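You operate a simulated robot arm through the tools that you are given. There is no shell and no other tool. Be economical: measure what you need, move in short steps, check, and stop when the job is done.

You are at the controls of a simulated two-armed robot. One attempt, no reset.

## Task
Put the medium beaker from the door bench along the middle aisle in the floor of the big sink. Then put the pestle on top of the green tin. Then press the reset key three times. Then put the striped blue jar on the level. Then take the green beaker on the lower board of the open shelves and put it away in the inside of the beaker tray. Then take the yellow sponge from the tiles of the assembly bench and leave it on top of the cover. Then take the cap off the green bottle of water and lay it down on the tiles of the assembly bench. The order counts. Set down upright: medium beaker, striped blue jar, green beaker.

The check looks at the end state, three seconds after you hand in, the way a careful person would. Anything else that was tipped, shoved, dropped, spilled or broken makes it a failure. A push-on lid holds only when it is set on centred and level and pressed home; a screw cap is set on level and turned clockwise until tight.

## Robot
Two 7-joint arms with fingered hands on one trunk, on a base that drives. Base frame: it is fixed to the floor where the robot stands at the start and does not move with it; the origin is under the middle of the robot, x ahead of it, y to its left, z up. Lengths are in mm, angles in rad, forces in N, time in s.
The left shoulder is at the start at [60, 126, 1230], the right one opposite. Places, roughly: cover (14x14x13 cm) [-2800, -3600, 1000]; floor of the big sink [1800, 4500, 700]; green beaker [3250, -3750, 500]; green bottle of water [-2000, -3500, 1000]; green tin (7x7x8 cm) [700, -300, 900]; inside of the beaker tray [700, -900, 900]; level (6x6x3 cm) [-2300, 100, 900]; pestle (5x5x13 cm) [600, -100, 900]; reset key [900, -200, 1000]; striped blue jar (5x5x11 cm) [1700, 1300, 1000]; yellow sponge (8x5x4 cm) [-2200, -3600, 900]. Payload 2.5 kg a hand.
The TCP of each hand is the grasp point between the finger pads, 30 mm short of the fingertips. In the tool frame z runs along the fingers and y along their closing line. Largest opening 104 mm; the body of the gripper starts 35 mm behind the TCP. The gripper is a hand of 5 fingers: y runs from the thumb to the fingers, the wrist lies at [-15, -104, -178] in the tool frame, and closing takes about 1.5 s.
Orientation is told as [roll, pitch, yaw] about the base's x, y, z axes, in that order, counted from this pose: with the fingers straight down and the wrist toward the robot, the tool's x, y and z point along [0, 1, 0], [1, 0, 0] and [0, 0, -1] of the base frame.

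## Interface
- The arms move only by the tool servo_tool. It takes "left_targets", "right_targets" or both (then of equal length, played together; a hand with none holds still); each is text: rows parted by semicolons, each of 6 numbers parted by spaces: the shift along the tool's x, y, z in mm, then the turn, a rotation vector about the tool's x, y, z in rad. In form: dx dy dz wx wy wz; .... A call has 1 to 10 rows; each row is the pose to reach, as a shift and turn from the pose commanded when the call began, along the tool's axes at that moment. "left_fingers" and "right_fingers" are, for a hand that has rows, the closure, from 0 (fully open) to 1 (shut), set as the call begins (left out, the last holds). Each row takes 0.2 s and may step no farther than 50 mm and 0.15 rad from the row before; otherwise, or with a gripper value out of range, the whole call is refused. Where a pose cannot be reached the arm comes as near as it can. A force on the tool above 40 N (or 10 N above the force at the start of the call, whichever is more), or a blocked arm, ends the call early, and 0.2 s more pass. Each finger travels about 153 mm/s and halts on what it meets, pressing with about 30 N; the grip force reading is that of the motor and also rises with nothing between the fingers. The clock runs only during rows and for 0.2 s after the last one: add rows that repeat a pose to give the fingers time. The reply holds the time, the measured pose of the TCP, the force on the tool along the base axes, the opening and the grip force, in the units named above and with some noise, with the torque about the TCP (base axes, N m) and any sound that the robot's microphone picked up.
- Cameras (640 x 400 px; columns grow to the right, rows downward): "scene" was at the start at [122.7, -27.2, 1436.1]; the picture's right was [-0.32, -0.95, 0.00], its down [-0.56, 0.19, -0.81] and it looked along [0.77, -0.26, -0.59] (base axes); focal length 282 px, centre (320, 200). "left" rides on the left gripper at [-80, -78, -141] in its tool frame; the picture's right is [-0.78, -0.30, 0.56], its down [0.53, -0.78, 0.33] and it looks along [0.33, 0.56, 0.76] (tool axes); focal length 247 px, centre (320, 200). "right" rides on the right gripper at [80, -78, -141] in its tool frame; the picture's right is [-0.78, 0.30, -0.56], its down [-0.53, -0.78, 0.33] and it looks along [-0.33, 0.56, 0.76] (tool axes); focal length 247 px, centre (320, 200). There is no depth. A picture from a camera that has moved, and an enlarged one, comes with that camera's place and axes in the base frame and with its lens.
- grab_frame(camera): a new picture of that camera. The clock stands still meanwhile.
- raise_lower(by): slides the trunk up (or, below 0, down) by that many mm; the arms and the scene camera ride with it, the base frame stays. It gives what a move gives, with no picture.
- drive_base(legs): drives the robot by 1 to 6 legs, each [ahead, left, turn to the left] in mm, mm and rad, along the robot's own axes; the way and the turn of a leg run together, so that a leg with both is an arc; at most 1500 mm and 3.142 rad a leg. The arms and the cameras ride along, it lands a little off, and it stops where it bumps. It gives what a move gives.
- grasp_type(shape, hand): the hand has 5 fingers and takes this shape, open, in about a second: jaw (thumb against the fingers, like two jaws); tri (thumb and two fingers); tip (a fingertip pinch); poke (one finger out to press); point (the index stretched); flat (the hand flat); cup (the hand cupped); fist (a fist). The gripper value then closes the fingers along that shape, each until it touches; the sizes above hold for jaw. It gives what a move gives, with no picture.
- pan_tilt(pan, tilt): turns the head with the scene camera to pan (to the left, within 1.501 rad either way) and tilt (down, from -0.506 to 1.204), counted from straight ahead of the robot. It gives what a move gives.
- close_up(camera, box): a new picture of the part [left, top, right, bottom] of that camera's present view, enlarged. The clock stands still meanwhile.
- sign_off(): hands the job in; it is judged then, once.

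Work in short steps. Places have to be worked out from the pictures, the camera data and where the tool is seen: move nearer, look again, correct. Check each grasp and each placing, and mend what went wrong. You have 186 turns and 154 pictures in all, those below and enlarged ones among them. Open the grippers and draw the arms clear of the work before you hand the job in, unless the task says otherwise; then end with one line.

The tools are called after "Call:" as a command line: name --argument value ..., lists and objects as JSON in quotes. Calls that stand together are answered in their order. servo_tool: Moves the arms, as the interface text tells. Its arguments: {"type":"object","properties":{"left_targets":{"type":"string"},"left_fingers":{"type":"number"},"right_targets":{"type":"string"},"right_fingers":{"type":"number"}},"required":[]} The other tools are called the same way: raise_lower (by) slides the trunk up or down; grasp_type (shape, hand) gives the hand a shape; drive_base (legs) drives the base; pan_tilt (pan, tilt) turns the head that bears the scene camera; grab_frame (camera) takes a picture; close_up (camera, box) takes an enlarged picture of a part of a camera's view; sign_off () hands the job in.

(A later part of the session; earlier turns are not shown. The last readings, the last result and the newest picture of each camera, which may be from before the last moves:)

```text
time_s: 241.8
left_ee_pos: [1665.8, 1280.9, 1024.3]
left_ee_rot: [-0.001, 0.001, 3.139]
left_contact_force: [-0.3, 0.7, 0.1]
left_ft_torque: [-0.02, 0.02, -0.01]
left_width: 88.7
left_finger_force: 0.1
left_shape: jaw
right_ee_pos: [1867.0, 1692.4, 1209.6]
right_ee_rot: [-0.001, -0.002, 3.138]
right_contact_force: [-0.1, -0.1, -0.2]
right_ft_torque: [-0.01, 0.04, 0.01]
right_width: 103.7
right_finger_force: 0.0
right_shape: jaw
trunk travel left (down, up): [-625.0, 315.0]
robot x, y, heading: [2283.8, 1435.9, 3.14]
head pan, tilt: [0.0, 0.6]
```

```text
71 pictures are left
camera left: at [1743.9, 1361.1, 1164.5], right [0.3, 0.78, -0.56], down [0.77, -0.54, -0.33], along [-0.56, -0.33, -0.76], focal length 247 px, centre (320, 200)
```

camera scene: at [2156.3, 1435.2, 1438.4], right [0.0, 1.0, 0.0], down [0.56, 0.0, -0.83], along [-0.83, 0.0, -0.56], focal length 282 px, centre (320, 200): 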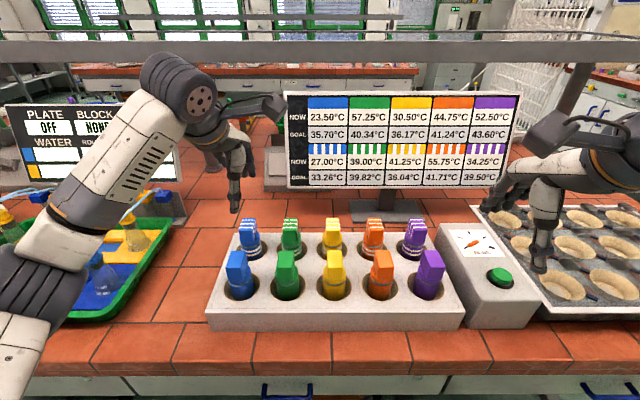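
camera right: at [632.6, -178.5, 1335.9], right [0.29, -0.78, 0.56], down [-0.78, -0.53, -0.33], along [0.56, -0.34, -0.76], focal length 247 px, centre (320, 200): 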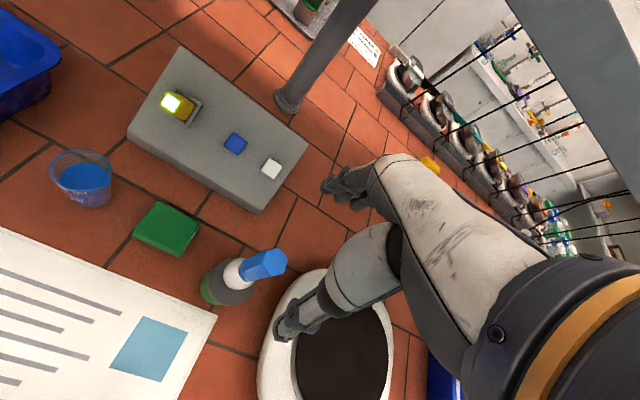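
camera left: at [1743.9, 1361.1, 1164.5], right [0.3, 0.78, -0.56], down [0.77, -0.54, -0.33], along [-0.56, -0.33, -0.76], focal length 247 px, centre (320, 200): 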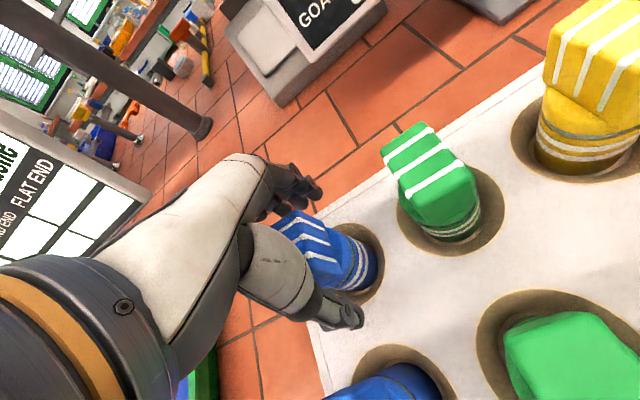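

Jar is between thumb and fingers. Close and lift slightly.

Call:
servo_tool --left_targets "0 0 0 0 0 0; 0 0 0 0 0 0; 0 0 0 0 0 0; 0 0 0 0 0 0; 0 0 0 0 0 0; 0 0 0 0 0 0; 0 0 0 0 0 0" --left_fingers 1

Call:
servo_tool --left_targets "0 0 -15 0 0 0; 0 0 -40 0 0 0; 0 0 -80 0 0 0; 0 0 -120 0 0 0; 0 0 -120 0 0 0"

Call:
close_up --camera "scene" --box '[160, 110, 330, 270]'

```text
time_s: 243.4
left_ee_pos: [1666.0, 1280.8, 1024.0]
left_ee_rot: [-0.003, 0.0, 3.14]
left_contact_force: [-0.1, -0.2, 0.2]
left_ft_torque: [0.02, 0.03, 0.0]
left_width: 36.8
left_finger_force: 30.0
left_shape: jaw
right_ee_pos: [1867.2, 1693.6, 1209.3]
right_ee_rot: [0.0, -0.005, 3.139]
right_contact_force: [1.0, -0.6, -0.2]
right_ft_torque: [-0.01, 0.0, -0.04]
right_width: 103.7
right_finger_force: 0.0
right_shape: jaw
trunk travel left (down, up): [-625.0, 315.0]
robot x, y, heading: [2285.9, 1431.6, 3.141]
head pan, tilt: [0.0, 0.6]
```

```text
time_s: 244.6
left_ee_pos: [1664.1, 1279.7, 1145.2]
left_ee_rot: [0.0, 0.0, 3.138]
left_contact_force: [0.3, 0.8, -1.3]
left_ft_torque: [0.0, 0.02, 0.02]
left_width: 36.8
left_finger_force: 29.8
left_shape: jaw
right_ee_pos: [1869.2, 1692.8, 1207.8]
right_ee_rot: [0.001, -0.004, 3.138]
right_contact_force: [0.5, -0.2, 0.8]
right_ft_torque: [-0.03, 0.04, 0.03]
right_width: 103.6
right_finger_force: 0.1
right_shape: jaw
trunk travel left (down, up): [-625.0, 315.0]
robot x, y, heading: [2284.1, 1435.0, 3.144]
head pan, tilt: [0.0, 0.6]
```

```text
2.50 times, centred on (245, 190) of scene
camera zoom: at [2155.7, 1435.2, 1438.3], right [0.0, 1.0, 0.0], down [0.57, 0.0, -0.82], along [-0.82, 0.0, -0.57], focal length 704 px, centre (508, 225)
```

zoom: 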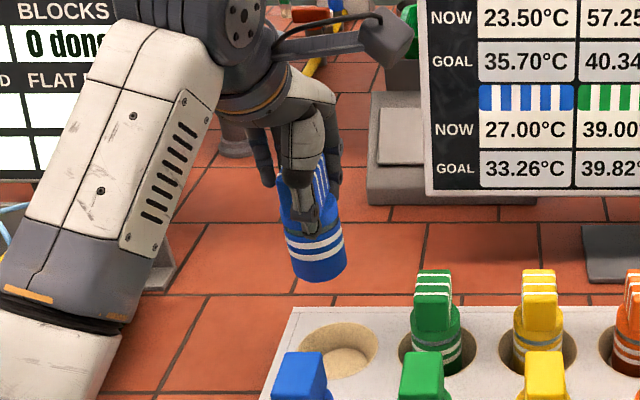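

Jar is held upright. I retract the hand, then drive out and along the +y cross aisle to the window side.

Call:
servo_tool --left_targets "0 -20 -20 0 0 0; 0 -60 -40 0 0 0; 0 -100 -40 0 0 0; 0 -140 -40 0 0 0; 0 -180 -40 0 0 0; 0 -200 -40 0 0 0; 0 -200 -40 0 0 0"

Call:
drive_base --legs '[[-220, 0, 0], [0, -1500, 0], [0, -300, 0], [1500, 0, 0], [1500, 0, 0], [1200, 0, 0]]'

Call:
pan_tilt --pan 0.5 --tilt 0.35

Call:
grab_frame --camera "scene"

```text
time_s: 246.2
left_ee_pos: [1865.5, 1280.5, 1183.3]
left_ee_rot: [0.0, 0.001, 3.138]
left_contact_force: [0.5, 0.0, -1.5]
left_ft_torque: [-0.01, -0.02, 0.03]
left_width: 36.5
left_finger_force: 30.0
left_shape: jaw
right_ee_pos: [1867.7, 1692.1, 1209.8]
right_ee_rot: [0.001, -0.005, 3.138]
right_contact_force: [1.3, 0.1, 0.5]
right_ft_torque: [0.02, 0.01, 0.03]
right_width: 103.7
right_finger_force: 0.0
right_shape: jaw
trunk travel left (down, up): [-625.0, 315.0]
robot x, y, heading: [2286.1, 1436.3, 3.142]
head pan, tilt: [0.0, 0.6]
```

```text
time_s: 276.3
left_ee_pos: [-2126.8, 3144.3, 1183.0]
left_ee_rot: [-0.002, 0.001, 3.116]
left_contact_force: [-0.2, 0.1, -0.8]
left_ft_torque: [0.01, -0.02, -0.02]
left_width: 36.2
left_finger_force: 30.2
left_shape: jaw
right_ee_pos: [-2116.4, 3557.6, 1209.5]
right_ee_rot: [0.001, -0.004, 3.119]
right_contact_force: [-0.5, -0.7, 0.6]
right_ft_torque: [0.01, 0.0, 0.0]
right_width: 103.6
right_finger_force: 0.1
right_shape: jaw
trunk travel left (down, up): [-625.0, 315.0]
robot x, y, heading: [-1705.7, 3288.8, 3.118]
head pan, tilt: [0.0, 0.6]
```

```text
time_s: 277.3
left_ee_pos: [-2126.4, 3145.1, 1183.2]
left_ee_rot: [-0.001, 0.001, 3.116]
left_contact_force: [0.1, 0.0, -0.3]
left_ft_torque: [-0.01, 0.0, -0.01]
left_width: 36.3
left_finger_force: 29.9
left_shape: jaw
right_ee_pos: [-2115.5, 3557.6, 1209.1]
right_ee_rot: [0.0, -0.005, 3.118]
right_contact_force: [-0.4, -0.7, 1.1]
right_ft_torque: [-0.01, 0.0, -0.03]
right_width: 103.8
right_finger_force: 0.0
right_shape: jaw
trunk travel left (down, up): [-625.0, 315.0]
robot x, y, heading: [-1704.3, 3290.7, 3.115]
head pan, tilt: [0.499, 0.351]
```

```text
69 pictures are left
camera scene: at [-1827.7, 3249.1, 1461.1], right [-0.46, 0.89, 0.0], down [0.31, 0.16, -0.94], along [-0.83, -0.43, -0.34], focal length 282 px, centre (320, 200)
```

scene: 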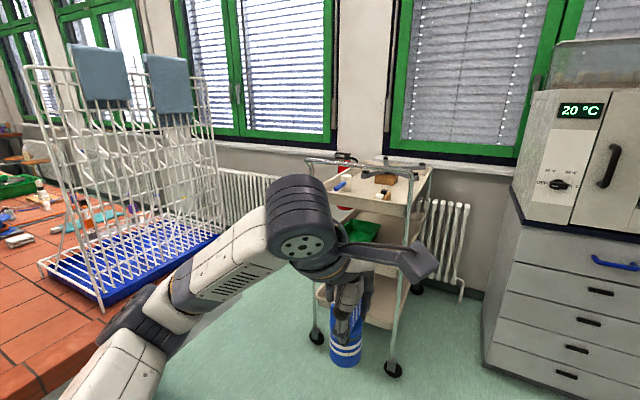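

A trolley blocks the window aisle at this end. I go back to the middle aisle and around the -y end instead.

Call:
drive_base --legs '[[-1300, 0, 0], [0, 0, 1.594], [1500, 0, 0], [1500, 0, 0], [1500, 0, 0], [1100, 0, 0]]'

Call:
pan_tilt --pan -0.9 --tilt 0.3

Call:
grab_frame --camera "scene"

```text
time_s: 314.1
left_ee_pos: [-26.6, -2757.8, 1184.1]
left_ee_rot: [-0.003, 0.0, -1.532]
left_contact_force: [0.6, -0.1, -0.4]
left_ft_torque: [-0.02, 0.01, -0.04]
left_width: 36.1
left_finger_force: 29.8
left_shape: jaw
right_ee_pos: [-441.5, -2774.4, 1207.7]
right_ee_rot: [-0.001, -0.004, -1.53]
right_contact_force: [-0.9, -0.3, -0.2]
right_ft_torque: [0.01, -0.01, -0.02]
right_width: 103.9
right_finger_force: 0.1
right_shape: jaw
trunk travel left (down, up): [-625.0, 315.0]
robot x, y, heading: [-199.2, -2346.7, -1.531]
head pan, tilt: [0.499, 0.351]
```

```text
time_s: 315.7
left_ee_pos: [-27.2, -2757.7, 1184.2]
left_ee_rot: [-0.003, 0.0, -1.53]
left_contact_force: [0.1, 0.0, -0.2]
left_ft_torque: [0.02, -0.01, 0.01]
left_width: 36.2
left_finger_force: 30.2
left_shape: jaw
right_ee_pos: [-440.4, -2772.9, 1209.4]
right_ee_rot: [0.0, -0.003, -1.531]
right_contact_force: [-0.2, -0.1, 0.2]
right_ft_torque: [0.02, 0.01, 0.02]
right_width: 103.7
right_finger_force: 0.0
right_shape: jaw
trunk travel left (down, up): [-625.0, 315.0]
robot x, y, heading: [-199.0, -2350.0, -1.533]
head pan, tilt: [-0.901, 0.3]
```

```text
68 pictures are left
camera scene: at [-268.8, -2446.3, 1465.9], right [-0.65, 0.76, 0.0], down [0.22, 0.19, -0.96], along [-0.72, -0.62, -0.3], focal length 282 px, centre (320, 200)
```

scene: 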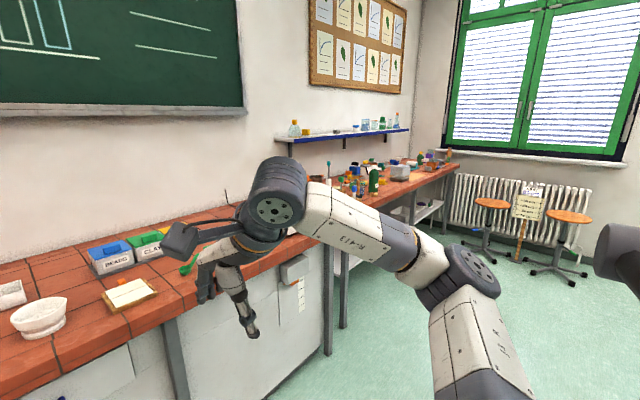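

There are two stools by the window wall. Look further right for the island's end.

Call:
drive_base --legs '[[0, 0, -0.04], [150, -700, 0]]'

Call:
pan_tilt --pan -1.5 --tilt 0.35

Call:
grab_frame --camera "scene"

```text
time_s: 320.0
left_ee_pos: [-743.6, -2913.8, 1183.5]
left_ee_rot: [0.001, 0.001, -1.571]
left_contact_force: [0.3, 0.1, -2.3]
left_ft_torque: [0.03, 0.02, -0.02]
left_width: 36.2
left_finger_force: 30.1
left_shape: jaw
right_ee_pos: [-1156.7, -2912.3, 1208.7]
right_ee_rot: [0.0, -0.005, -1.572]
right_contact_force: [0.2, 0.3, 0.3]
right_ft_torque: [0.0, 0.0, 0.03]
right_width: 103.8
right_finger_force: 0.1
right_shape: jaw
trunk travel left (down, up): [-625.0, 315.0]
robot x, y, heading: [-897.8, -2497.1, -1.572]
head pan, tilt: [-0.901, 0.3]
```

```text
time_s: 321.0
left_ee_pos: [-742.4, -2914.3, 1182.6]
left_ee_rot: [-0.002, 0.0, -1.57]
left_contact_force: [0.7, 0.8, -0.7]
left_ft_torque: [0.02, 0.0, 0.01]
left_width: 36.2
left_finger_force: 30.4
left_shape: jaw
right_ee_pos: [-1156.1, -2913.2, 1209.0]
right_ee_rot: [-0.001, -0.006, -1.57]
right_contact_force: [-0.2, 0.0, 0.3]
right_ft_torque: [-0.01, 0.02, -0.05]
right_width: 103.7
right_finger_force: 0.1
right_shape: jaw
trunk travel left (down, up): [-625.0, 315.0]
robot x, y, heading: [-895.7, -2495.0, -1.571]
head pan, tilt: [-1.499, 0.351]
```

```text
67 pictures are left
camera scene: at [-991.7, -2541.8, 1461.2], right [-0.07, 1.0, 0.0], down [0.34, 0.02, -0.94], along [-0.94, -0.07, -0.34], focal length 282 px, centre (320, 200)
```

scene: 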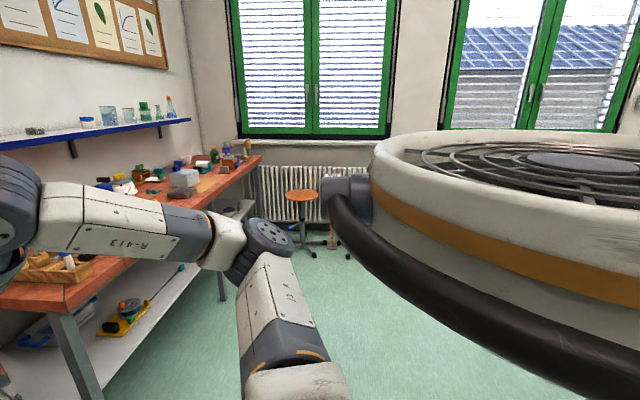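

Turn to face -x to see the route properly.

Call:
drive_base --legs '[[0, 0, -1.571], [400, 0, 0]]'

Call:
pan_tilt --pan -0.6 --tilt 0.4

Call:
grab_frame --camera "scene"

```text
time_s: 327.3
left_ee_pos: [-1715.5, -2650.1, 1184.6]
left_ee_rot: [0.001, -0.001, 3.141]
left_contact_force: [-0.3, 0.0, -1.2]
left_ft_torque: [0.01, 0.0, -0.03]
left_width: 35.9
left_finger_force: 30.3
left_shape: jaw
right_ee_pos: [-1714.4, -2237.7, 1208.0]
right_ee_rot: [-0.001, -0.005, 3.14]
right_contact_force: [-0.3, 0.9, -0.2]
right_ft_torque: [-0.03, -0.01, -0.02]
right_width: 103.6
right_finger_force: 0.0
right_shape: jaw
trunk travel left (down, up): [-625.0, 315.0]
robot x, y, heading: [-1298.4, -2496.3, 3.142]
head pan, tilt: [-1.499, 0.351]
```

```text
time_s: 328.5
left_ee_pos: [-1715.8, -2649.5, 1184.1]
left_ee_rot: [-0.001, -0.001, 3.14]
left_contact_force: [-0.1, 0.7, -1.1]
left_ft_torque: [0.03, -0.01, -0.01]
left_width: 36.1
left_finger_force: 29.2
left_shape: jaw
right_ee_pos: [-1714.8, -2236.6, 1209.1]
right_ee_rot: [0.001, -0.004, 3.139]
right_contact_force: [-0.7, -0.1, 0.2]
right_ft_torque: [0.01, 0.0, 0.01]
right_width: 103.6
right_finger_force: 0.0
right_shape: jaw
trunk travel left (down, up): [-625.0, 315.0]
robot x, y, heading: [-1301.1, -2498.1, 3.135]
head pan, tilt: [-0.6, 0.4]
```

```text
66 pictures are left
camera scene: at [-1413.7, -2441.6, 1456.6], right [0.57, 0.82, 0.0], down [0.32, -0.22, -0.92], along [-0.76, 0.52, -0.39], focal length 282 px, centre (320, 200)
```

scene: 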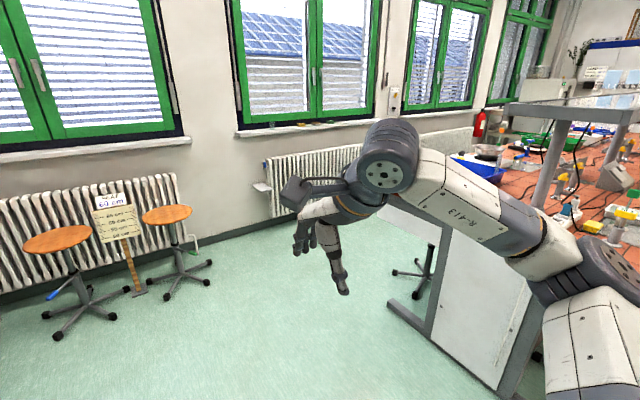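

Island's end is at y≈-1150 and the window aisle is clear. I drive into it, turn to face +x, and strafe up to near the level.

Call:
drive_base --legs '[[1500, 0, 0], [250, 0, 0], [0, 0, -3.137], [0, 1500, 0], [0, 900, 0]]'

Call:
pan_tilt --pan 0.0 --tilt 0.6

Call:
grab_frame --camera "scene"

```text
time_s: 356.0
left_ee_pos: [-2641.2, 72.8, 1183.5]
left_ee_rot: [-0.003, 0.0, 0.006]
left_contact_force: [1.0, 0.5, -0.8]
left_ft_torque: [0.0, -0.01, -0.04]
left_width: 35.8
left_finger_force: 30.0
left_shape: jaw
right_ee_pos: [-2640.2, -341.5, 1209.1]
right_ee_rot: [-0.001, -0.005, 0.007]
right_contact_force: [-0.1, -0.1, -0.6]
right_ft_torque: [-0.02, -0.01, -0.04]
right_width: 103.6
right_finger_force: 0.1
right_shape: jaw
trunk travel left (down, up): [-625.0, 315.0]
robot x, y, heading: [-3058.0, -83.8, 0.005]
head pan, tilt: [-0.6, 0.4]
```

```text
time_s: 357.0
left_ee_pos: [-2640.6, 71.6, 1183.8]
left_ee_rot: [-0.002, 0.0, 0.006]
left_contact_force: [0.2, -0.1, -1.2]
left_ft_torque: [-0.02, -0.01, 0.02]
left_width: 35.6
left_finger_force: 30.5
left_shape: jaw
right_ee_pos: [-2639.8, -342.0, 1208.6]
right_ee_rot: [0.001, -0.005, 0.006]
right_contact_force: [0.9, 0.4, -0.1]
right_ft_torque: [0.0, -0.02, -0.01]
right_width: 103.8
right_finger_force: 0.1
right_shape: jaw
trunk travel left (down, up): [-625.0, 315.0]
robot x, y, heading: [-3057.6, -85.8, 0.007]
head pan, tilt: [0.0, 0.6]
```

```text
65 pictures are left
camera scene: at [-2930.5, -84.2, 1438.4], right [0.01, -1.0, 0.0], down [-0.56, 0.0, -0.83], along [0.83, 0.0, -0.56], focal length 282 px, centre (320, 200)
```

scene: 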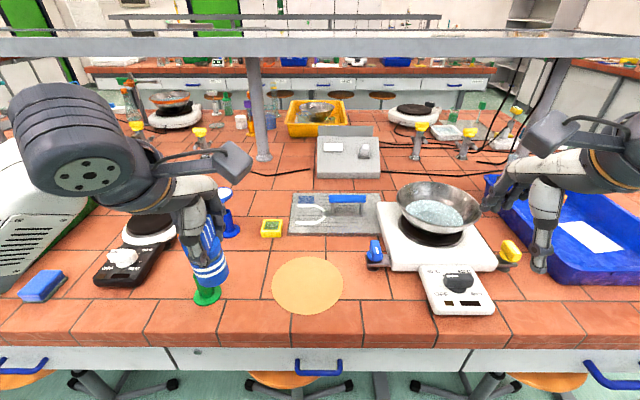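

The level looks like the small yellow block at ≈(-2280,65). Zoom.

Call:
close_up --camera "scene" --box '[180, 180, 340, 310]'

```text
3.08 times, centred on (260, 245) of scene
camera zoom: at [-2930.5, -84.2, 1438.4], right [0.01, -1.0, 0.0], down [-0.56, 0.0, -0.83], along [0.83, 0.0, -0.56], focal length 866 px, centre (505, 62)
```

zoom: 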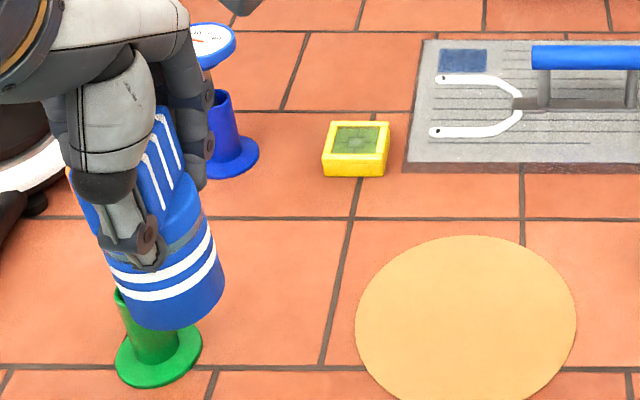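

The yellow framed block with green glass is the level, centre ≈(-2284,58), top ≈915. I drive 150 closer and bring the jar above it.

Call:
drive_base --legs '[[150, 0, -0.006]]'

Call:
servo_tool --left_targets "-3 40 0 0 0 0; -6 80 0 0 0 0; -9 120 0 0 0 0; -12 160 0 0 0 0; -14 200 10 0 0 0; -14 207 30 0 0 0; -14 207 55 0 0 0; -14 207 55 0 0 0"

Call:
close_up --camera "scene" --box '[160, 100, 400, 290]'

Call:
grab_frame --camera "left"

```text
time_s: 358.4
left_ee_pos: [-2493.0, 69.3, 1182.4]
left_ee_rot: [0.0, -0.001, -0.001]
left_contact_force: [0.8, 0.4, -1.2]
left_ft_torque: [-0.02, 0.0, 0.01]
left_width: 35.6
left_finger_force: 29.9
left_shape: jaw
right_ee_pos: [-2492.4, -344.0, 1208.0]
right_ee_rot: [0.0, -0.004, 0.0]
right_contact_force: [0.4, 0.5, 0.1]
right_ft_torque: [-0.02, 0.03, 0.02]
right_width: 103.7
right_finger_force: 0.0
right_shape: jaw
trunk travel left (down, up): [-625.0, 315.0]
robot x, y, heading: [-2909.2, -85.9, -0.002]
head pan, tilt: [0.0, 0.6]
```

```text
time_s: 360.2
left_ee_pos: [-2285.2, 56.6, 1129.7]
left_ee_rot: [0.001, -0.002, -0.004]
left_contact_force: [0.5, -1.7, -0.9]
left_ft_torque: [0.04, -0.01, -0.03]
left_width: 35.4
left_finger_force: 30.1
left_shape: jaw
right_ee_pos: [-2493.4, -342.5, 1209.5]
right_ee_rot: [-0.001, -0.004, 0.001]
right_contact_force: [-0.3, 0.2, 0.4]
right_ft_torque: [-0.01, -0.01, -0.01]
right_width: 103.8
right_finger_force: 0.1
right_shape: jaw
trunk travel left (down, up): [-625.0, 315.0]
robot x, y, heading: [-2908.9, -87.3, 0.001]
head pan, tilt: [0.0, 0.6]
```

```text
2.11 times, centred on (280, 195) of scene
camera zoom: at [-2782.8, -84.5, 1438.4], right [0.0, -1.0, 0.0], down [-0.56, 0.0, -0.83], along [0.83, 0.0, -0.56], focal length 593 px, centre (404, 210)
```

zoom: 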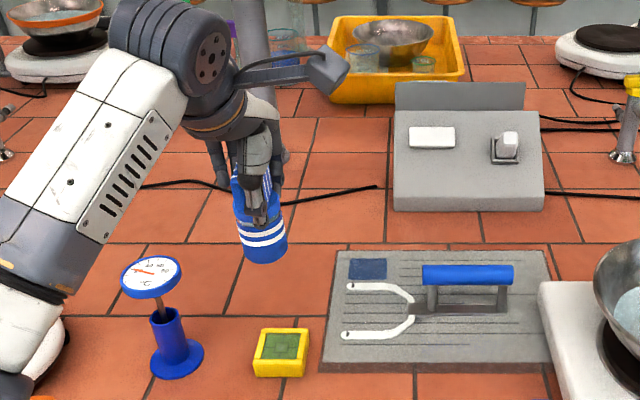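

```text
62 pictures are left
camera left: at [-2362.8, -24.6, 1269.7], right [-0.3, -0.78, -0.56], down [-0.78, 0.54, -0.33], along [0.56, 0.33, -0.76], focal length 247 px, centre (320, 200)
```

left: 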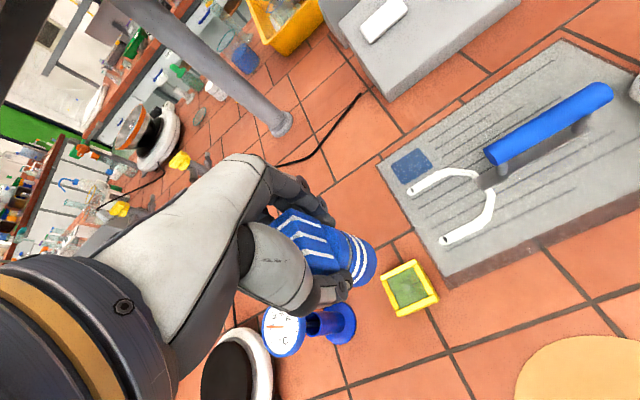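

Estimates differ by ~15 mm; zoom both cameras on the level for a better fix.

Call:
close_up --camera "left" --box '[340, 220, 480, 340]'

Call:
close_up --camera "scene" --box '[240, 230, 320, 290]'

```text
3.33 times, centred on (410, 280) of left
camera zoom: at [-2362.8, -24.6, 1269.7], right [-0.3, -0.78, -0.56], down [-0.78, 0.54, -0.33], along [0.56, 0.33, -0.76], focal length 823 px, centre (20, -67)
```

zoom: 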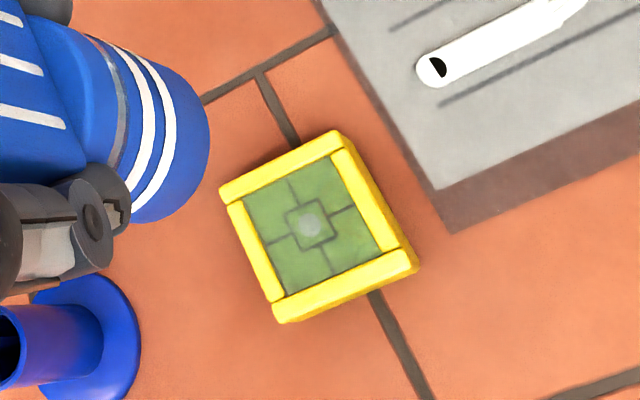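

```text
6.67 times, centred on (280, 260) of scene
camera zoom: at [-2782.8, -84.5, 1438.4], right [0.0, -1.0, 0.0], down [-0.56, 0.0, -0.83], along [0.83, 0.0, -0.56], focal length 1877 px, centre (587, -200)
```

zoom: 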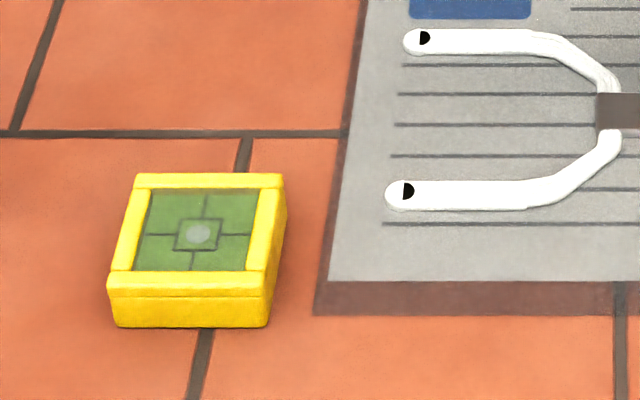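

Level centre ≈(-2304,58), top ≈918; the jar axis seems ≈6 mm to +y of the TCP. I shift and lower to ~20 mm above it, then compare in both views.

Call:
servo_tool --left_targets "-6 -19 20 0 0 0; -6 -19 55 0 0 0; -6 -19 85 0 0 0; -6 -19 102 0 0 0; -6 -19 102 0 0 0"

Call:
close_up --camera "scene" --box '[220, 190, 340, 290]'

Call:
close_up --camera "left" --box '[260, 170, 440, 310]'

```text
time_s: 361.4
left_ee_pos: [-2304.1, 49.3, 1026.2]
left_ee_rot: [0.0, -0.002, -0.001]
left_contact_force: [-0.1, 0.3, -1.5]
left_ft_torque: [0.0, -0.04, 0.0]
left_width: 35.4
left_finger_force: 30.1
left_shape: jaw
right_ee_pos: [-2493.6, -343.7, 1209.8]
right_ee_rot: [0.002, -0.005, 0.0]
right_contact_force: [-0.5, 0.4, 0.2]
right_ft_torque: [0.03, 0.01, 0.04]
right_width: 103.6
right_finger_force: 0.0
right_shape: jaw
trunk travel left (down, up): [-625.0, 315.0]
robot x, y, heading: [-2911.8, -83.2, -0.0]
head pan, tilt: [0.0, 0.6]
```

```text
4.00 times, centred on (280, 240) of scene
camera zoom: at [-2782.7, -84.5, 1438.4], right [0.0, -1.0, 0.0], down [-0.56, 0.0, -0.83], along [0.83, 0.0, -0.56], focal length 1126 px, centre (480, 40)
```

zoom: 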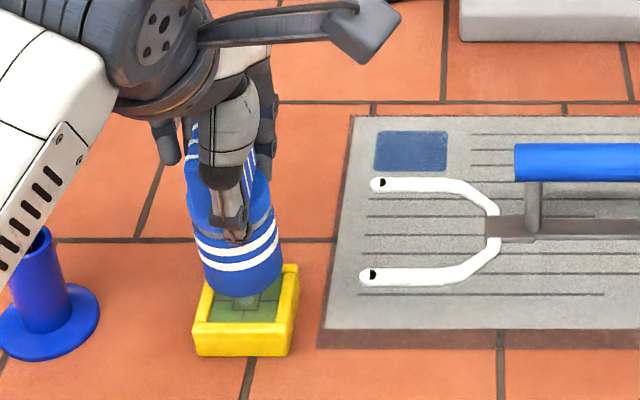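

```text
2.86 times, centred on (350, 240) of left
camera zoom: at [-2381.6, -30.7, 1167.8], right [-0.3, -0.78, -0.56], down [-0.78, 0.54, -0.33], along [0.56, 0.33, -0.76], focal length 706 px, centre (234, 86)
```

zoom: 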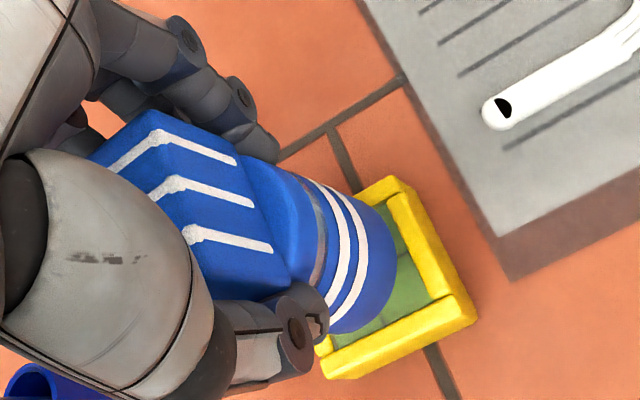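

Nearly aligned. Lower a further 13 mm and recheck with less parallax.

Call:
servo_tool --left_targets "0 0 5 0 0 0; 0 0 10 0 0 0; 0 0 13 0 0 0; 0 0 13 0 0 0"

Call:
close_up --camera "scene" --box '[240, 230, 320, 290]'

Call:
close_up --camera "left" --box '[300, 190, 420, 290]'

```text
time_s: 362.4
left_ee_pos: [-2304.1, 48.8, 1013.1]
left_ee_rot: [0.001, 0.0, -0.002]
left_contact_force: [1.0, 0.2, -1.4]
left_ft_torque: [0.0, 0.01, 0.0]
left_width: 35.4
left_finger_force: 29.8
left_shape: jaw
right_ee_pos: [-2492.3, -342.7, 1208.8]
right_ee_rot: [-0.001, -0.006, 0.0]
right_contact_force: [0.6, 0.4, 1.0]
right_ft_torque: [-0.01, 0.01, 0.03]
right_width: 103.8
right_finger_force: 0.1
right_shape: jaw
trunk travel left (down, up): [-625.0, 315.0]
robot x, y, heading: [-2910.4, -82.8, 0.001]
head pan, tilt: [0.0, 0.6]
```

```text
6.67 times, centred on (280, 260) of scene
camera zoom: at [-2782.7, -84.5, 1438.4], right [0.0, -1.0, 0.0], down [-0.57, 0.0, -0.83], along [0.83, 0.0, -0.57], focal length 1877 px, centre (587, -200)
```

zoom: 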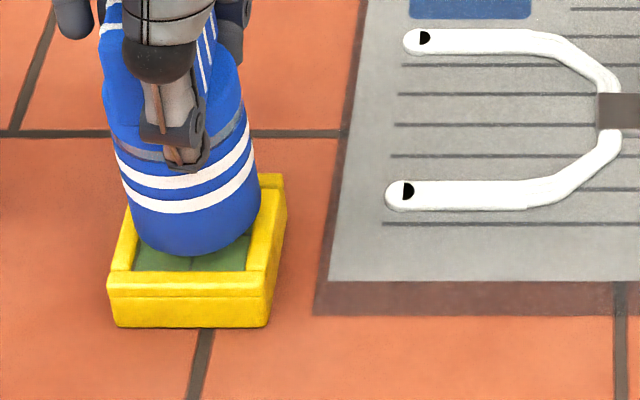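

```text
4.00 times, centred on (360, 240) of left
camera zoom: at [-2381.5, -30.3, 1154.3], right [-0.3, -0.78, -0.56], down [-0.78, 0.54, -0.33], along [0.56, 0.33, -0.76], focal length 988 px, centre (160, 40)
```

zoom: 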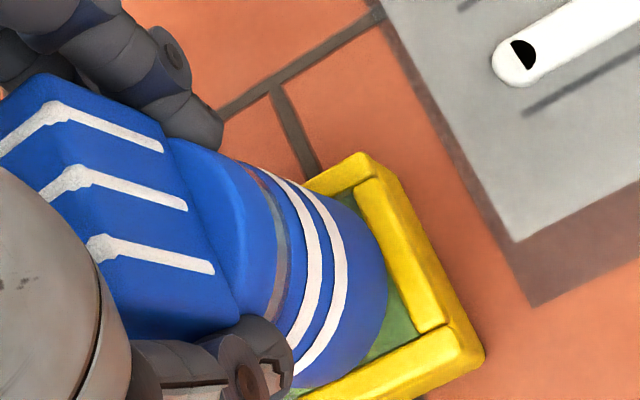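

Within a few mm of centred. Shift 2 mm toward -x and lower gently to contact.

Call:
servo_tool --left_targets "0 -2 2 0 0 0; 0 -2 4 0 0 0; 0 -2 6 0 0 0; 0 -2 7 0 0 0; 0 -2 7 0 0 0"

Call:
servo_tool --left_targets "0 0 2 0 0 0; 0 0 4 0 0 0; 0 0 4 0 0 0"

```text
time_s: 363.6
left_ee_pos: [-2306.3, 49.2, 1007.4]
left_ee_rot: [-0.001, -0.002, -0.001]
left_contact_force: [1.1, 0.1, 0.8]
left_ft_torque: [0.0, 0.02, 0.01]
left_width: 35.4
left_finger_force: 30.9
left_shape: jaw
right_ee_pos: [-2493.2, -343.5, 1208.7]
right_ee_rot: [0.0, -0.006, 0.002]
right_contact_force: [0.1, 0.6, -0.7]
right_ft_torque: [0.03, 0.01, -0.01]
right_width: 103.5
right_finger_force: 0.1
right_shape: jaw
trunk travel left (down, up): [-625.0, 315.0]
robot x, y, heading: [-2909.3, -84.5, -0.001]
head pan, tilt: [0.0, 0.6]
```

```text
time_s: 364.4
left_ee_pos: [-2306.9, 48.9, 1006.5]
left_ee_rot: [-0.001, -0.008, -0.002]
left_contact_force: [1.9, -1.5, 12.9]
left_ft_torque: [0.09, 0.01, -0.03]
left_width: 35.6
left_finger_force: 29.6
left_shape: jaw
right_ee_pos: [-2494.6, -341.9, 1209.5]
right_ee_rot: [-0.001, -0.005, 0.0]
right_contact_force: [0.0, 0.0, 0.0]
right_ft_torque: [0.05, -0.02, 0.0]
right_width: 103.8
right_finger_force: 0.1
right_shape: jaw
trunk travel left (down, up): [-625.0, 315.0]
robot x, y, heading: [-2911.5, -82.3, -0.002]
head pan, tilt: [0.0, 0.6]
```

Contact at 13 N. Check the seating before release.

Call:
close_up --camera "scene" --box '[230, 210, 326, 282]'

Call:
close_up --camera "left" --box '[300, 190, 420, 290]'

```text
5.56 times, centred on (278, 246) of scene
camera zoom: at [-2783.9, -85.0, 1438.7], right [0.0, -1.0, 0.0], down [-0.56, 0.0, -0.83], along [0.83, 0.0, -0.56], focal length 1564 px, centre (553, -56)
```

zoom: 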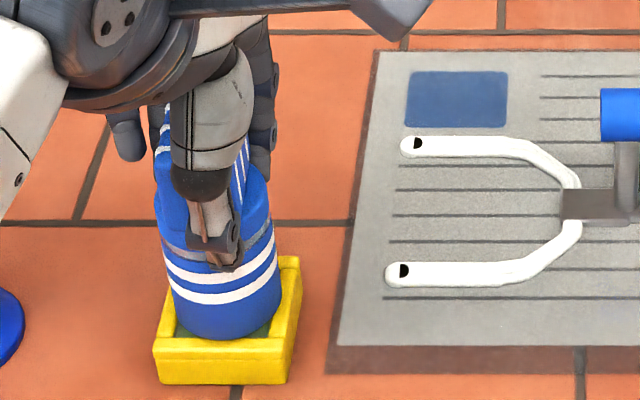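

```text
4.00 times, centred on (360, 240) of left
camera zoom: at [-2384.8, -31.1, 1146.1], right [-0.29, -0.78, -0.56], down [-0.77, 0.54, -0.34], along [0.56, 0.33, -0.76], focal length 988 px, centre (160, 40)
```

zoom: 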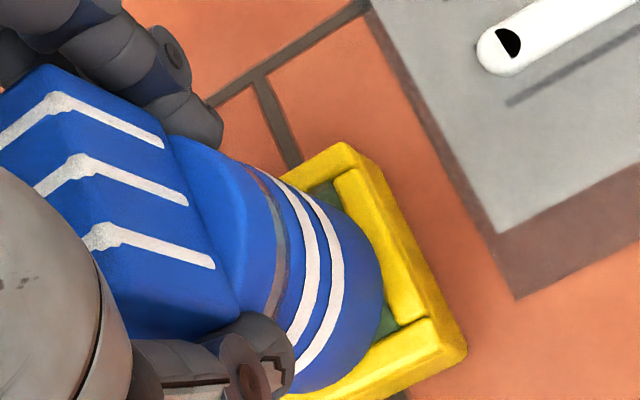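

Slightly off toward -x/+y. I lift 6 mm, nudge (+2 x, -2.5 y), and set down again.

Call:
servo_tool --left_targets "0 0 -3 0 0 0; 0 0 -7 0 0 0; -2.5 2 -7 0 0 0; -2.5 2 -5 0 0 0; -2.5 2 -3 0 0 0; -2.5 2 -1 0 0 0; -2.5 2 -1 0 0 0"

Call:
close_up --camera "left" --box '[300, 190, 420, 290]'

Call:
close_up --camera "scene" --box '[240, 230, 320, 290]'

```text
time_s: 366.0
left_ee_pos: [-2304.6, 45.1, 1006.9]
left_ee_rot: [-0.001, -0.007, -0.001]
left_contact_force: [1.0, -1.1, 8.3]
left_ft_torque: [0.07, 0.16, 0.01]
left_width: 35.9
left_finger_force: 30.6
left_shape: jaw
right_ee_pos: [-2495.0, -342.8, 1209.6]
right_ee_rot: [-0.001, -0.005, 0.0]
right_contact_force: [-0.5, 0.1, 0.4]
right_ft_torque: [0.02, -0.02, 0.03]
right_width: 103.8
right_finger_force: 0.0
right_shape: jaw
trunk travel left (down, up): [-625.0, 315.0]
robot x, y, heading: [-2910.2, -86.7, -0.008]
head pan, tilt: [0.0, 0.6]
```

```text
4.00 times, centred on (360, 240) of left
camera zoom: at [-2382.8, -33.6, 1146.4], right [-0.29, -0.78, -0.56], down [-0.77, 0.54, -0.34], along [0.56, 0.33, -0.76], focal length 988 px, centre (160, 40)
```

zoom: 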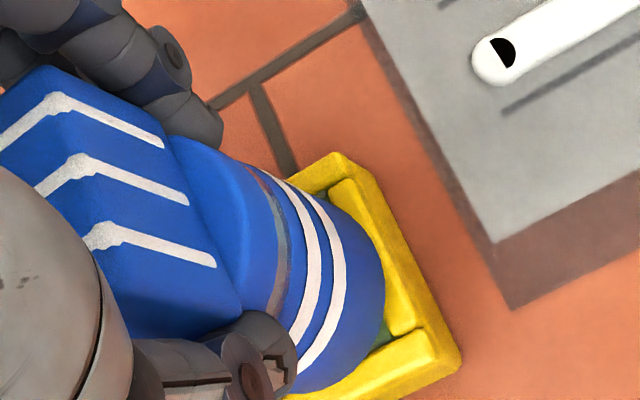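

```text
6.67 times, centred on (280, 260) of scene
camera zoom: at [-2783.7, -85.0, 1438.6], right [0.0, -1.0, 0.0], down [-0.56, 0.0, -0.83], along [0.83, 0.0, -0.56], focal length 1877 px, centre (587, -200)
```

zoom: 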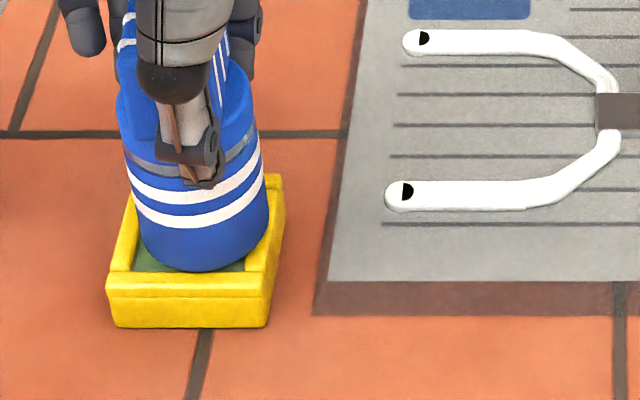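

Close; one last 2 mm nudge toward -x, then press to level and release.

Call:
servo_tool --left_targets "0 0 -3 0 0 0; 1 -2 -3 0 0 0; 1 -2 0 0 0 0; 1 -2 2 0 0 0; 1 -2 4 0 0 0; 1 -2 4 0 0 0"

Call:
servo_tool --left_targets "0 0 -3 0 0 0; 0 0 -3 0 0 0; 0 0 -3 0 0 0; 0 0 -3 0 0 0; 0 0 -3 0 0 0; 0 0 -3 0 0 0" --left_fingers 0

Call:
close_up --camera "scene" --box '[220, 190, 340, 290]'

```text
time_s: 367.4
left_ee_pos: [-2307.0, 47.3, 1004.2]
left_ee_rot: [0.0, -0.014, 0.0]
left_contact_force: [1.6, 1.6, 23.2]
left_ft_torque: [0.14, 0.07, -0.03]
left_width: 36.5
left_finger_force: 30.1
left_shape: jaw
right_ee_pos: [-2496.2, -343.3, 1210.1]
right_ee_rot: [-0.002, -0.008, 0.002]
right_contact_force: [0.8, -0.3, -0.7]
right_ft_torque: [0.02, -0.04, 0.01]
right_width: 103.4
right_finger_force: 0.0
right_shape: jaw
trunk travel left (down, up): [-625.0, 315.0]
robot x, y, heading: [-2909.9, -84.1, -0.001]
head pan, tilt: [0.0, 0.6]
```

```text
time_s: 368.8
left_ee_pos: [-2306.3, 47.5, 1003.5]
left_ee_rot: [0.0, 0.001, 0.0]
left_contact_force: [0.5, 0.8, -1.1]
left_ft_torque: [0.02, -0.04, 0.0]
left_width: 103.8
left_finger_force: 0.0
left_shape: jaw
right_ee_pos: [-2493.8, -343.0, 1209.0]
right_ee_rot: [-0.001, -0.005, 0.001]
right_contact_force: [0.6, 0.2, -0.2]
right_ft_torque: [0.0, -0.02, -0.01]
right_width: 103.6
right_finger_force: 0.1
right_shape: jaw
trunk travel left (down, up): [-625.0, 315.0]
robot x, y, heading: [-2909.3, -84.7, 0.003]
head pan, tilt: [0.0, 0.6]
```

```text
4.00 times, centred on (280, 240) of scene
camera zoom: at [-2782.8, -84.5, 1438.4], right [0.0, -1.0, 0.0], down [-0.56, 0.0, -0.83], along [0.83, 0.0, -0.56], focal length 1126 px, centre (480, 40)
```

zoom: 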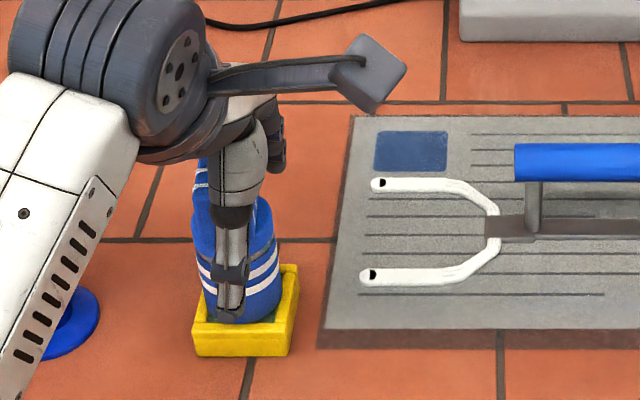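

Released; jar stands upright on the level. Lift straight up and verify.

Call:
servo_tool --left_targets "0 0 -20 0 0 0; 0 0 -50 0 0 0; 0 0 -95 0 0 0; 0 0 -140 0 0 0; 0 0 -180 0 0 0; 0 -45 -180 0 0 0; 0 -90 -180 0 0 0; 0 -135 -180 0 0 0; 0 -180 -180 0 0 0; 0 -180 -180 0 0 0"

Call:
close_up --camera "scene" --box '[220, 190, 340, 290]'

```text
time_s: 371.0
left_ee_pos: [-2487.0, 46.3, 1181.5]
left_ee_rot: [0.001, 0.001, 0.0]
left_contact_force: [-0.7, 0.5, -0.8]
left_ft_torque: [0.01, 0.05, -0.02]
left_width: 103.7
left_finger_force: 0.1
left_shape: jaw
right_ee_pos: [-2492.7, -343.4, 1208.0]
right_ee_rot: [0.0, -0.006, 0.0]
right_contact_force: [-0.2, -0.2, 0.2]
right_ft_torque: [0.01, -0.02, 0.01]
right_width: 103.7
right_finger_force: 0.0
right_shape: jaw
trunk travel left (down, up): [-625.0, 315.0]
robot x, y, heading: [-2913.0, -83.6, -0.001]
head pan, tilt: [0.0, 0.6]
```

```text
4.00 times, centred on (280, 240) of scene
camera zoom: at [-2782.4, -84.7, 1438.3], right [0.0, -1.0, 0.0], down [-0.57, 0.0, -0.82], along [0.82, 0.0, -0.57], focal length 1126 px, centre (480, 40)
```

zoom: 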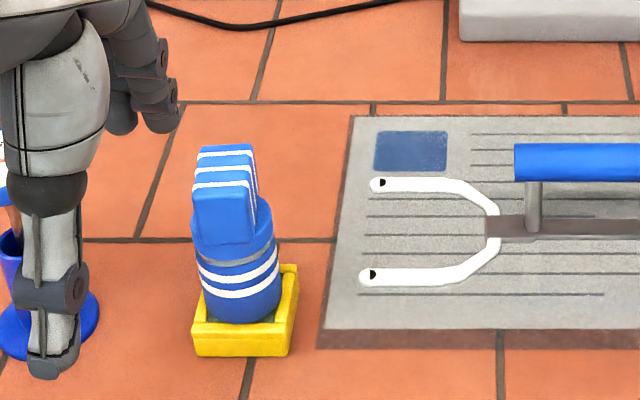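

The jar stands on the level. Now to the open shelves in the far corner: drive out round the -y end.

Call:
drive_base --legs '[[-140, 0, 0], [0, -1500, 0], [0, -1020, 0], [1500, 0, 0], [1500, 0, 0], [1500, 0, 0]]'

Call:
pan_tilt --pan -0.5 --tilt 0.3

Call:
grab_frame --camera "scene"

```text
time_s: 405.4
left_ee_pos: [1883.9, -2385.8, 1182.4]
left_ee_rot: [0.0, -0.001, 0.03]
left_contact_force: [0.2, -0.4, 0.6]
left_ft_torque: [0.0, 0.0, 0.01]
left_width: 103.6
left_finger_force: 0.1
left_shape: jaw
right_ee_pos: [1889.5, -2777.8, 1208.9]
right_ee_rot: [0.0, -0.005, 0.032]
right_contact_force: [-0.1, 0.6, 0.1]
right_ft_torque: [-0.02, 0.0, 0.0]
right_width: 103.8
right_finger_force: 0.1
right_shape: jaw
trunk travel left (down, up): [-625.0, 315.0]
robot x, y, heading: [1465.2, -2533.4, 0.029]
head pan, tilt: [0.0, 0.6]
```

```text
time_s: 406.4
left_ee_pos: [1884.7, -2386.0, 1182.8]
left_ee_rot: [0.0, 0.0, 0.029]
left_contact_force: [0.2, -0.3, 0.2]
left_ft_torque: [-0.01, -0.01, 0.03]
left_width: 103.9
left_finger_force: 0.0
left_shape: jaw
right_ee_pos: [1889.6, -2778.0, 1208.7]
right_ee_rot: [-0.001, -0.005, 0.032]
right_contact_force: [0.2, -0.9, 0.5]
right_ft_torque: [0.0, 0.02, -0.02]
right_width: 103.6
right_finger_force: 0.1
right_shape: jaw
trunk travel left (down, up): [-625.0, 315.0]
robot x, y, heading: [1457.2, -2531.7, 0.033]
head pan, tilt: [-0.499, 0.3]
```

```text
49 pictures are left
camera scene: at [1586.7, -2572.7, 1465.8], right [-0.45, -0.89, 0.0], down [-0.26, 0.13, -0.96], along [0.85, -0.43, -0.3], focal length 282 px, centre (320, 200)
```

scene: 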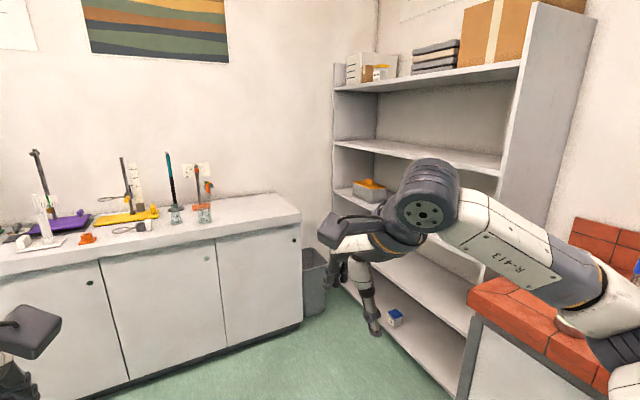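

The shelf unit spans x≈2270–3510 with front at y≈-3720; a bin stands before it near x≈3180. I go to ≈(2650,-2850), face -y, and look.

Call:
drive_base --legs '[[1190, 0, 0], [0, 0, -1.603], [380, 0, 0]]'

Call:
pan_tilt --pan 0.5 --tilt 0.6

Call:
grab_frame --camera "scene"

```text
time_s: 418.3
left_ee_pos: [2797.5, -3298.4, 1182.1]
left_ee_rot: [0.002, 0.0, -1.558]
left_contact_force: [0.3, 0.4, -0.4]
left_ft_torque: [0.0, -0.02, 0.02]
left_width: 103.5
left_finger_force: 0.0
left_shape: jaw
right_ee_pos: [2406.5, -3296.4, 1208.5]
right_ee_rot: [0.001, -0.004, -1.56]
right_contact_force: [-0.5, -1.2, -0.2]
right_ft_torque: [-0.01, 0.0, 0.01]
right_width: 103.7
right_finger_force: 0.1
right_shape: jaw
trunk travel left (down, up): [-625.0, 315.0]
robot x, y, heading: [2657.2, -2874.0, -1.561]
head pan, tilt: [-0.499, 0.3]
```

```text
time_s: 419.5
left_ee_pos: [2796.5, -3297.0, 1182.7]
left_ee_rot: [0.001, -0.003, -1.559]
left_contact_force: [-0.1, -0.3, -0.2]
left_ft_torque: [-0.02, 0.0, -0.02]
left_width: 103.6
left_finger_force: 0.1
left_shape: jaw
right_ee_pos: [2406.3, -3296.6, 1209.2]
right_ee_rot: [-0.001, -0.006, -1.558]
right_contact_force: [0.2, 0.2, -0.3]
right_ft_torque: [0.0, -0.03, 0.03]
right_width: 103.7
right_finger_force: 0.1
right_shape: jaw
trunk travel left (down, up): [-625.0, 315.0]
robot x, y, heading: [2658.5, -2875.3, -1.557]
head pan, tilt: [0.499, 0.6]
```

```text
48 pictures are left
camera scene: at [2702.2, -2990.6, 1438.4], right [-0.87, -0.49, 0.0], down [-0.28, 0.49, -0.83], along [0.4, -0.72, -0.56], focal length 282 px, centre (320, 200)
```

scene: 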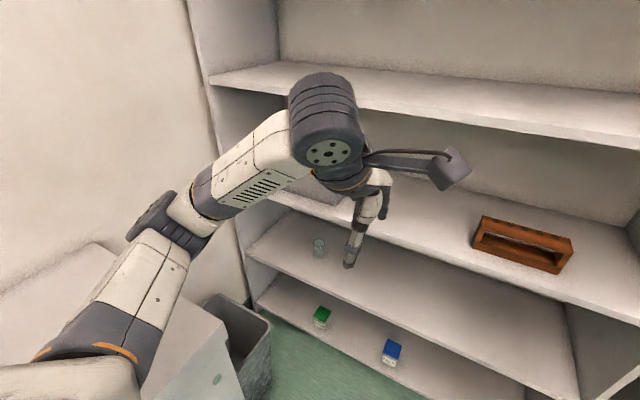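

A small beaker is on the second-lowest board. Zoom in.

Call:
close_up --camera "scene" --box '[240, 200, 440, 380]'

```text
2.22 times, centred on (340, 290) of scene
camera zoom: at [2702.2, -2990.6, 1438.4], right [-0.87, -0.49, 0.0], down [-0.28, 0.49, -0.83], along [0.4, -0.72, -0.56], focal length 626 px, centre (276, 0)
```

zoom: 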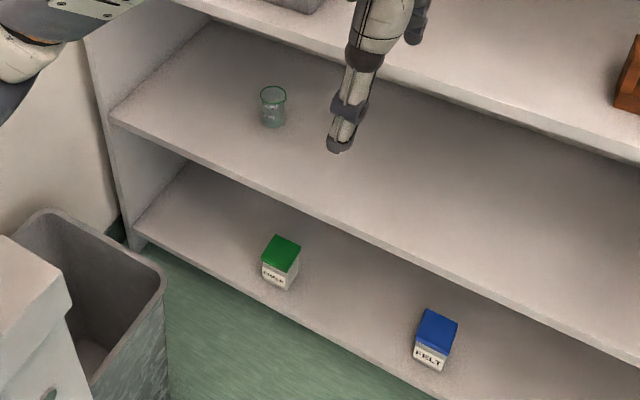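

Beaker ≈(3168,-3802) on a board at z≈480, next board ≈855. I retract both hands, then move up to the shelf between the bench and the counter.

Call:
servo_tool --left_targets "0 -45 0 0 0 0; 0 -90 0 0 0 0; 0 -130 0 0 0 0; 0 -130 0 0 0 0" --right_targets "0 -45 0 0 0 0; 0 -90 0 0 0 0; 0 -130 0 0 0 0; 0 -130 0 0 0 0"

Call:
drive_base --legs '[[0, 60, -0.012], [340, 0, 0]]'

Call:
raise_lower --by -400

Call:
pan_tilt --pan 0.5 --tilt 0.4

Call:
grab_frame --camera "scene"

```text
time_s: 420.5
left_ee_pos: [2793.5, -3179.3, 1191.7]
left_ee_rot: [-0.002, 0.001, -1.559]
left_contact_force: [0.1, -0.1, -0.4]
left_ft_torque: [0.01, 0.01, -0.01]
left_width: 103.8
left_finger_force: 0.0
left_shape: jaw
left hand out of reach, approached as far as the arm can: row 3, 4
right_ee_pos: [2405.1, -3164.6, 1208.9]
right_ee_rot: [-0.001, -0.005, -1.557]
right_contact_force: [-0.8, 0.2, 1.1]
right_ft_torque: [-0.02, 0.02, -0.01]
right_width: 103.7
right_finger_force: 0.2
right_shape: jaw
trunk travel left (down, up): [-625.0, 315.0]
robot x, y, heading: [2661.1, -2874.1, -1.554]
head pan, tilt: [0.499, 0.6]
```

```text
time_s: 423.3
left_ee_pos: [2847.0, -3518.2, 1192.7]
left_ee_rot: [0.001, 0.0, -1.576]
left_contact_force: [-0.9, -0.6, 0.3]
left_ft_torque: [0.04, 0.0, 0.04]
left_width: 103.7
left_finger_force: 0.0
left_shape: jaw
right_ee_pos: [2459.2, -3497.8, 1209.0]
right_ee_rot: [0.0, -0.004, -1.572]
right_contact_force: [-1.3, 0.8, 0.6]
right_ft_torque: [0.02, -0.03, -0.02]
right_width: 103.7
right_finger_force: 0.0
right_shape: jaw
trunk travel left (down, up): [-625.0, 315.0]
robot x, y, heading: [2716.9, -3209.5, -1.571]
head pan, tilt: [0.499, 0.6]
```

```text
time_s: 427.2
left_ee_pos: [2846.5, -3518.1, 792.2]
left_ee_rot: [0.0, 0.001, -1.574]
left_contact_force: [0.9, -0.3, 0.9]
left_ft_torque: [-0.01, -0.03, 0.0]
left_width: 103.8
left_finger_force: 0.0
left_shape: jaw
right_ee_pos: [2459.7, -3496.8, 808.9]
right_ee_rot: [-0.002, -0.005, -1.573]
right_contact_force: [-0.8, 0.6, 0.5]
right_ft_torque: [0.01, 0.0, 0.01]
right_width: 103.6
right_finger_force: 0.0
right_shape: jaw
trunk travel left (down, up): [-225.0, 715.0]
robot x, y, heading: [2715.9, -3210.5, -1.577]
head pan, tilt: [0.499, 0.6]
```

```text
time_s: 427.9
left_ee_pos: [2847.2, -3517.7, 790.9]
left_ee_rot: [0.0, 0.0, -1.575]
left_contact_force: [-0.1, -0.2, 0.2]
left_ft_torque: [0.01, 0.01, -0.01]
left_width: 103.9
left_finger_force: 0.0
left_shape: jaw
right_ee_pos: [2460.4, -3497.7, 808.5]
right_ee_rot: [0.001, -0.005, -1.573]
right_contact_force: [0.2, 0.4, 0.8]
right_ft_torque: [0.05, 0.0, -0.02]
right_width: 103.7
right_finger_force: 0.0
right_shape: jaw
trunk travel left (down, up): [-225.0, 715.0]
robot x, y, heading: [2716.5, -3211.6, -1.57]
head pan, tilt: [0.499, 0.4]
```

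```text
46 pictures are left
camera scene: at [2762.0, -3331.9, 1056.6], right [-0.88, -0.48, 0.0], down [-0.19, 0.34, -0.92], along [0.44, -0.81, -0.39], focal length 282 px, centre (320, 200)
```

scene: 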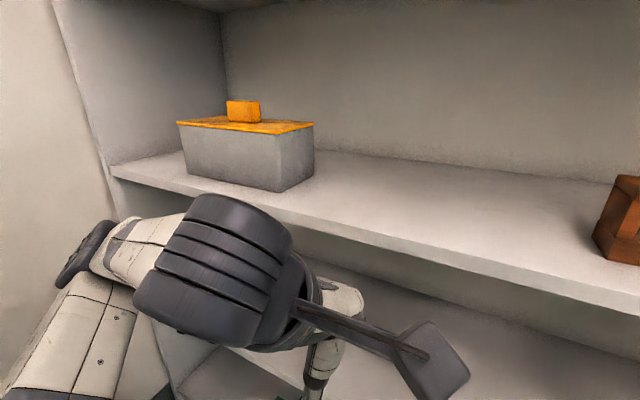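

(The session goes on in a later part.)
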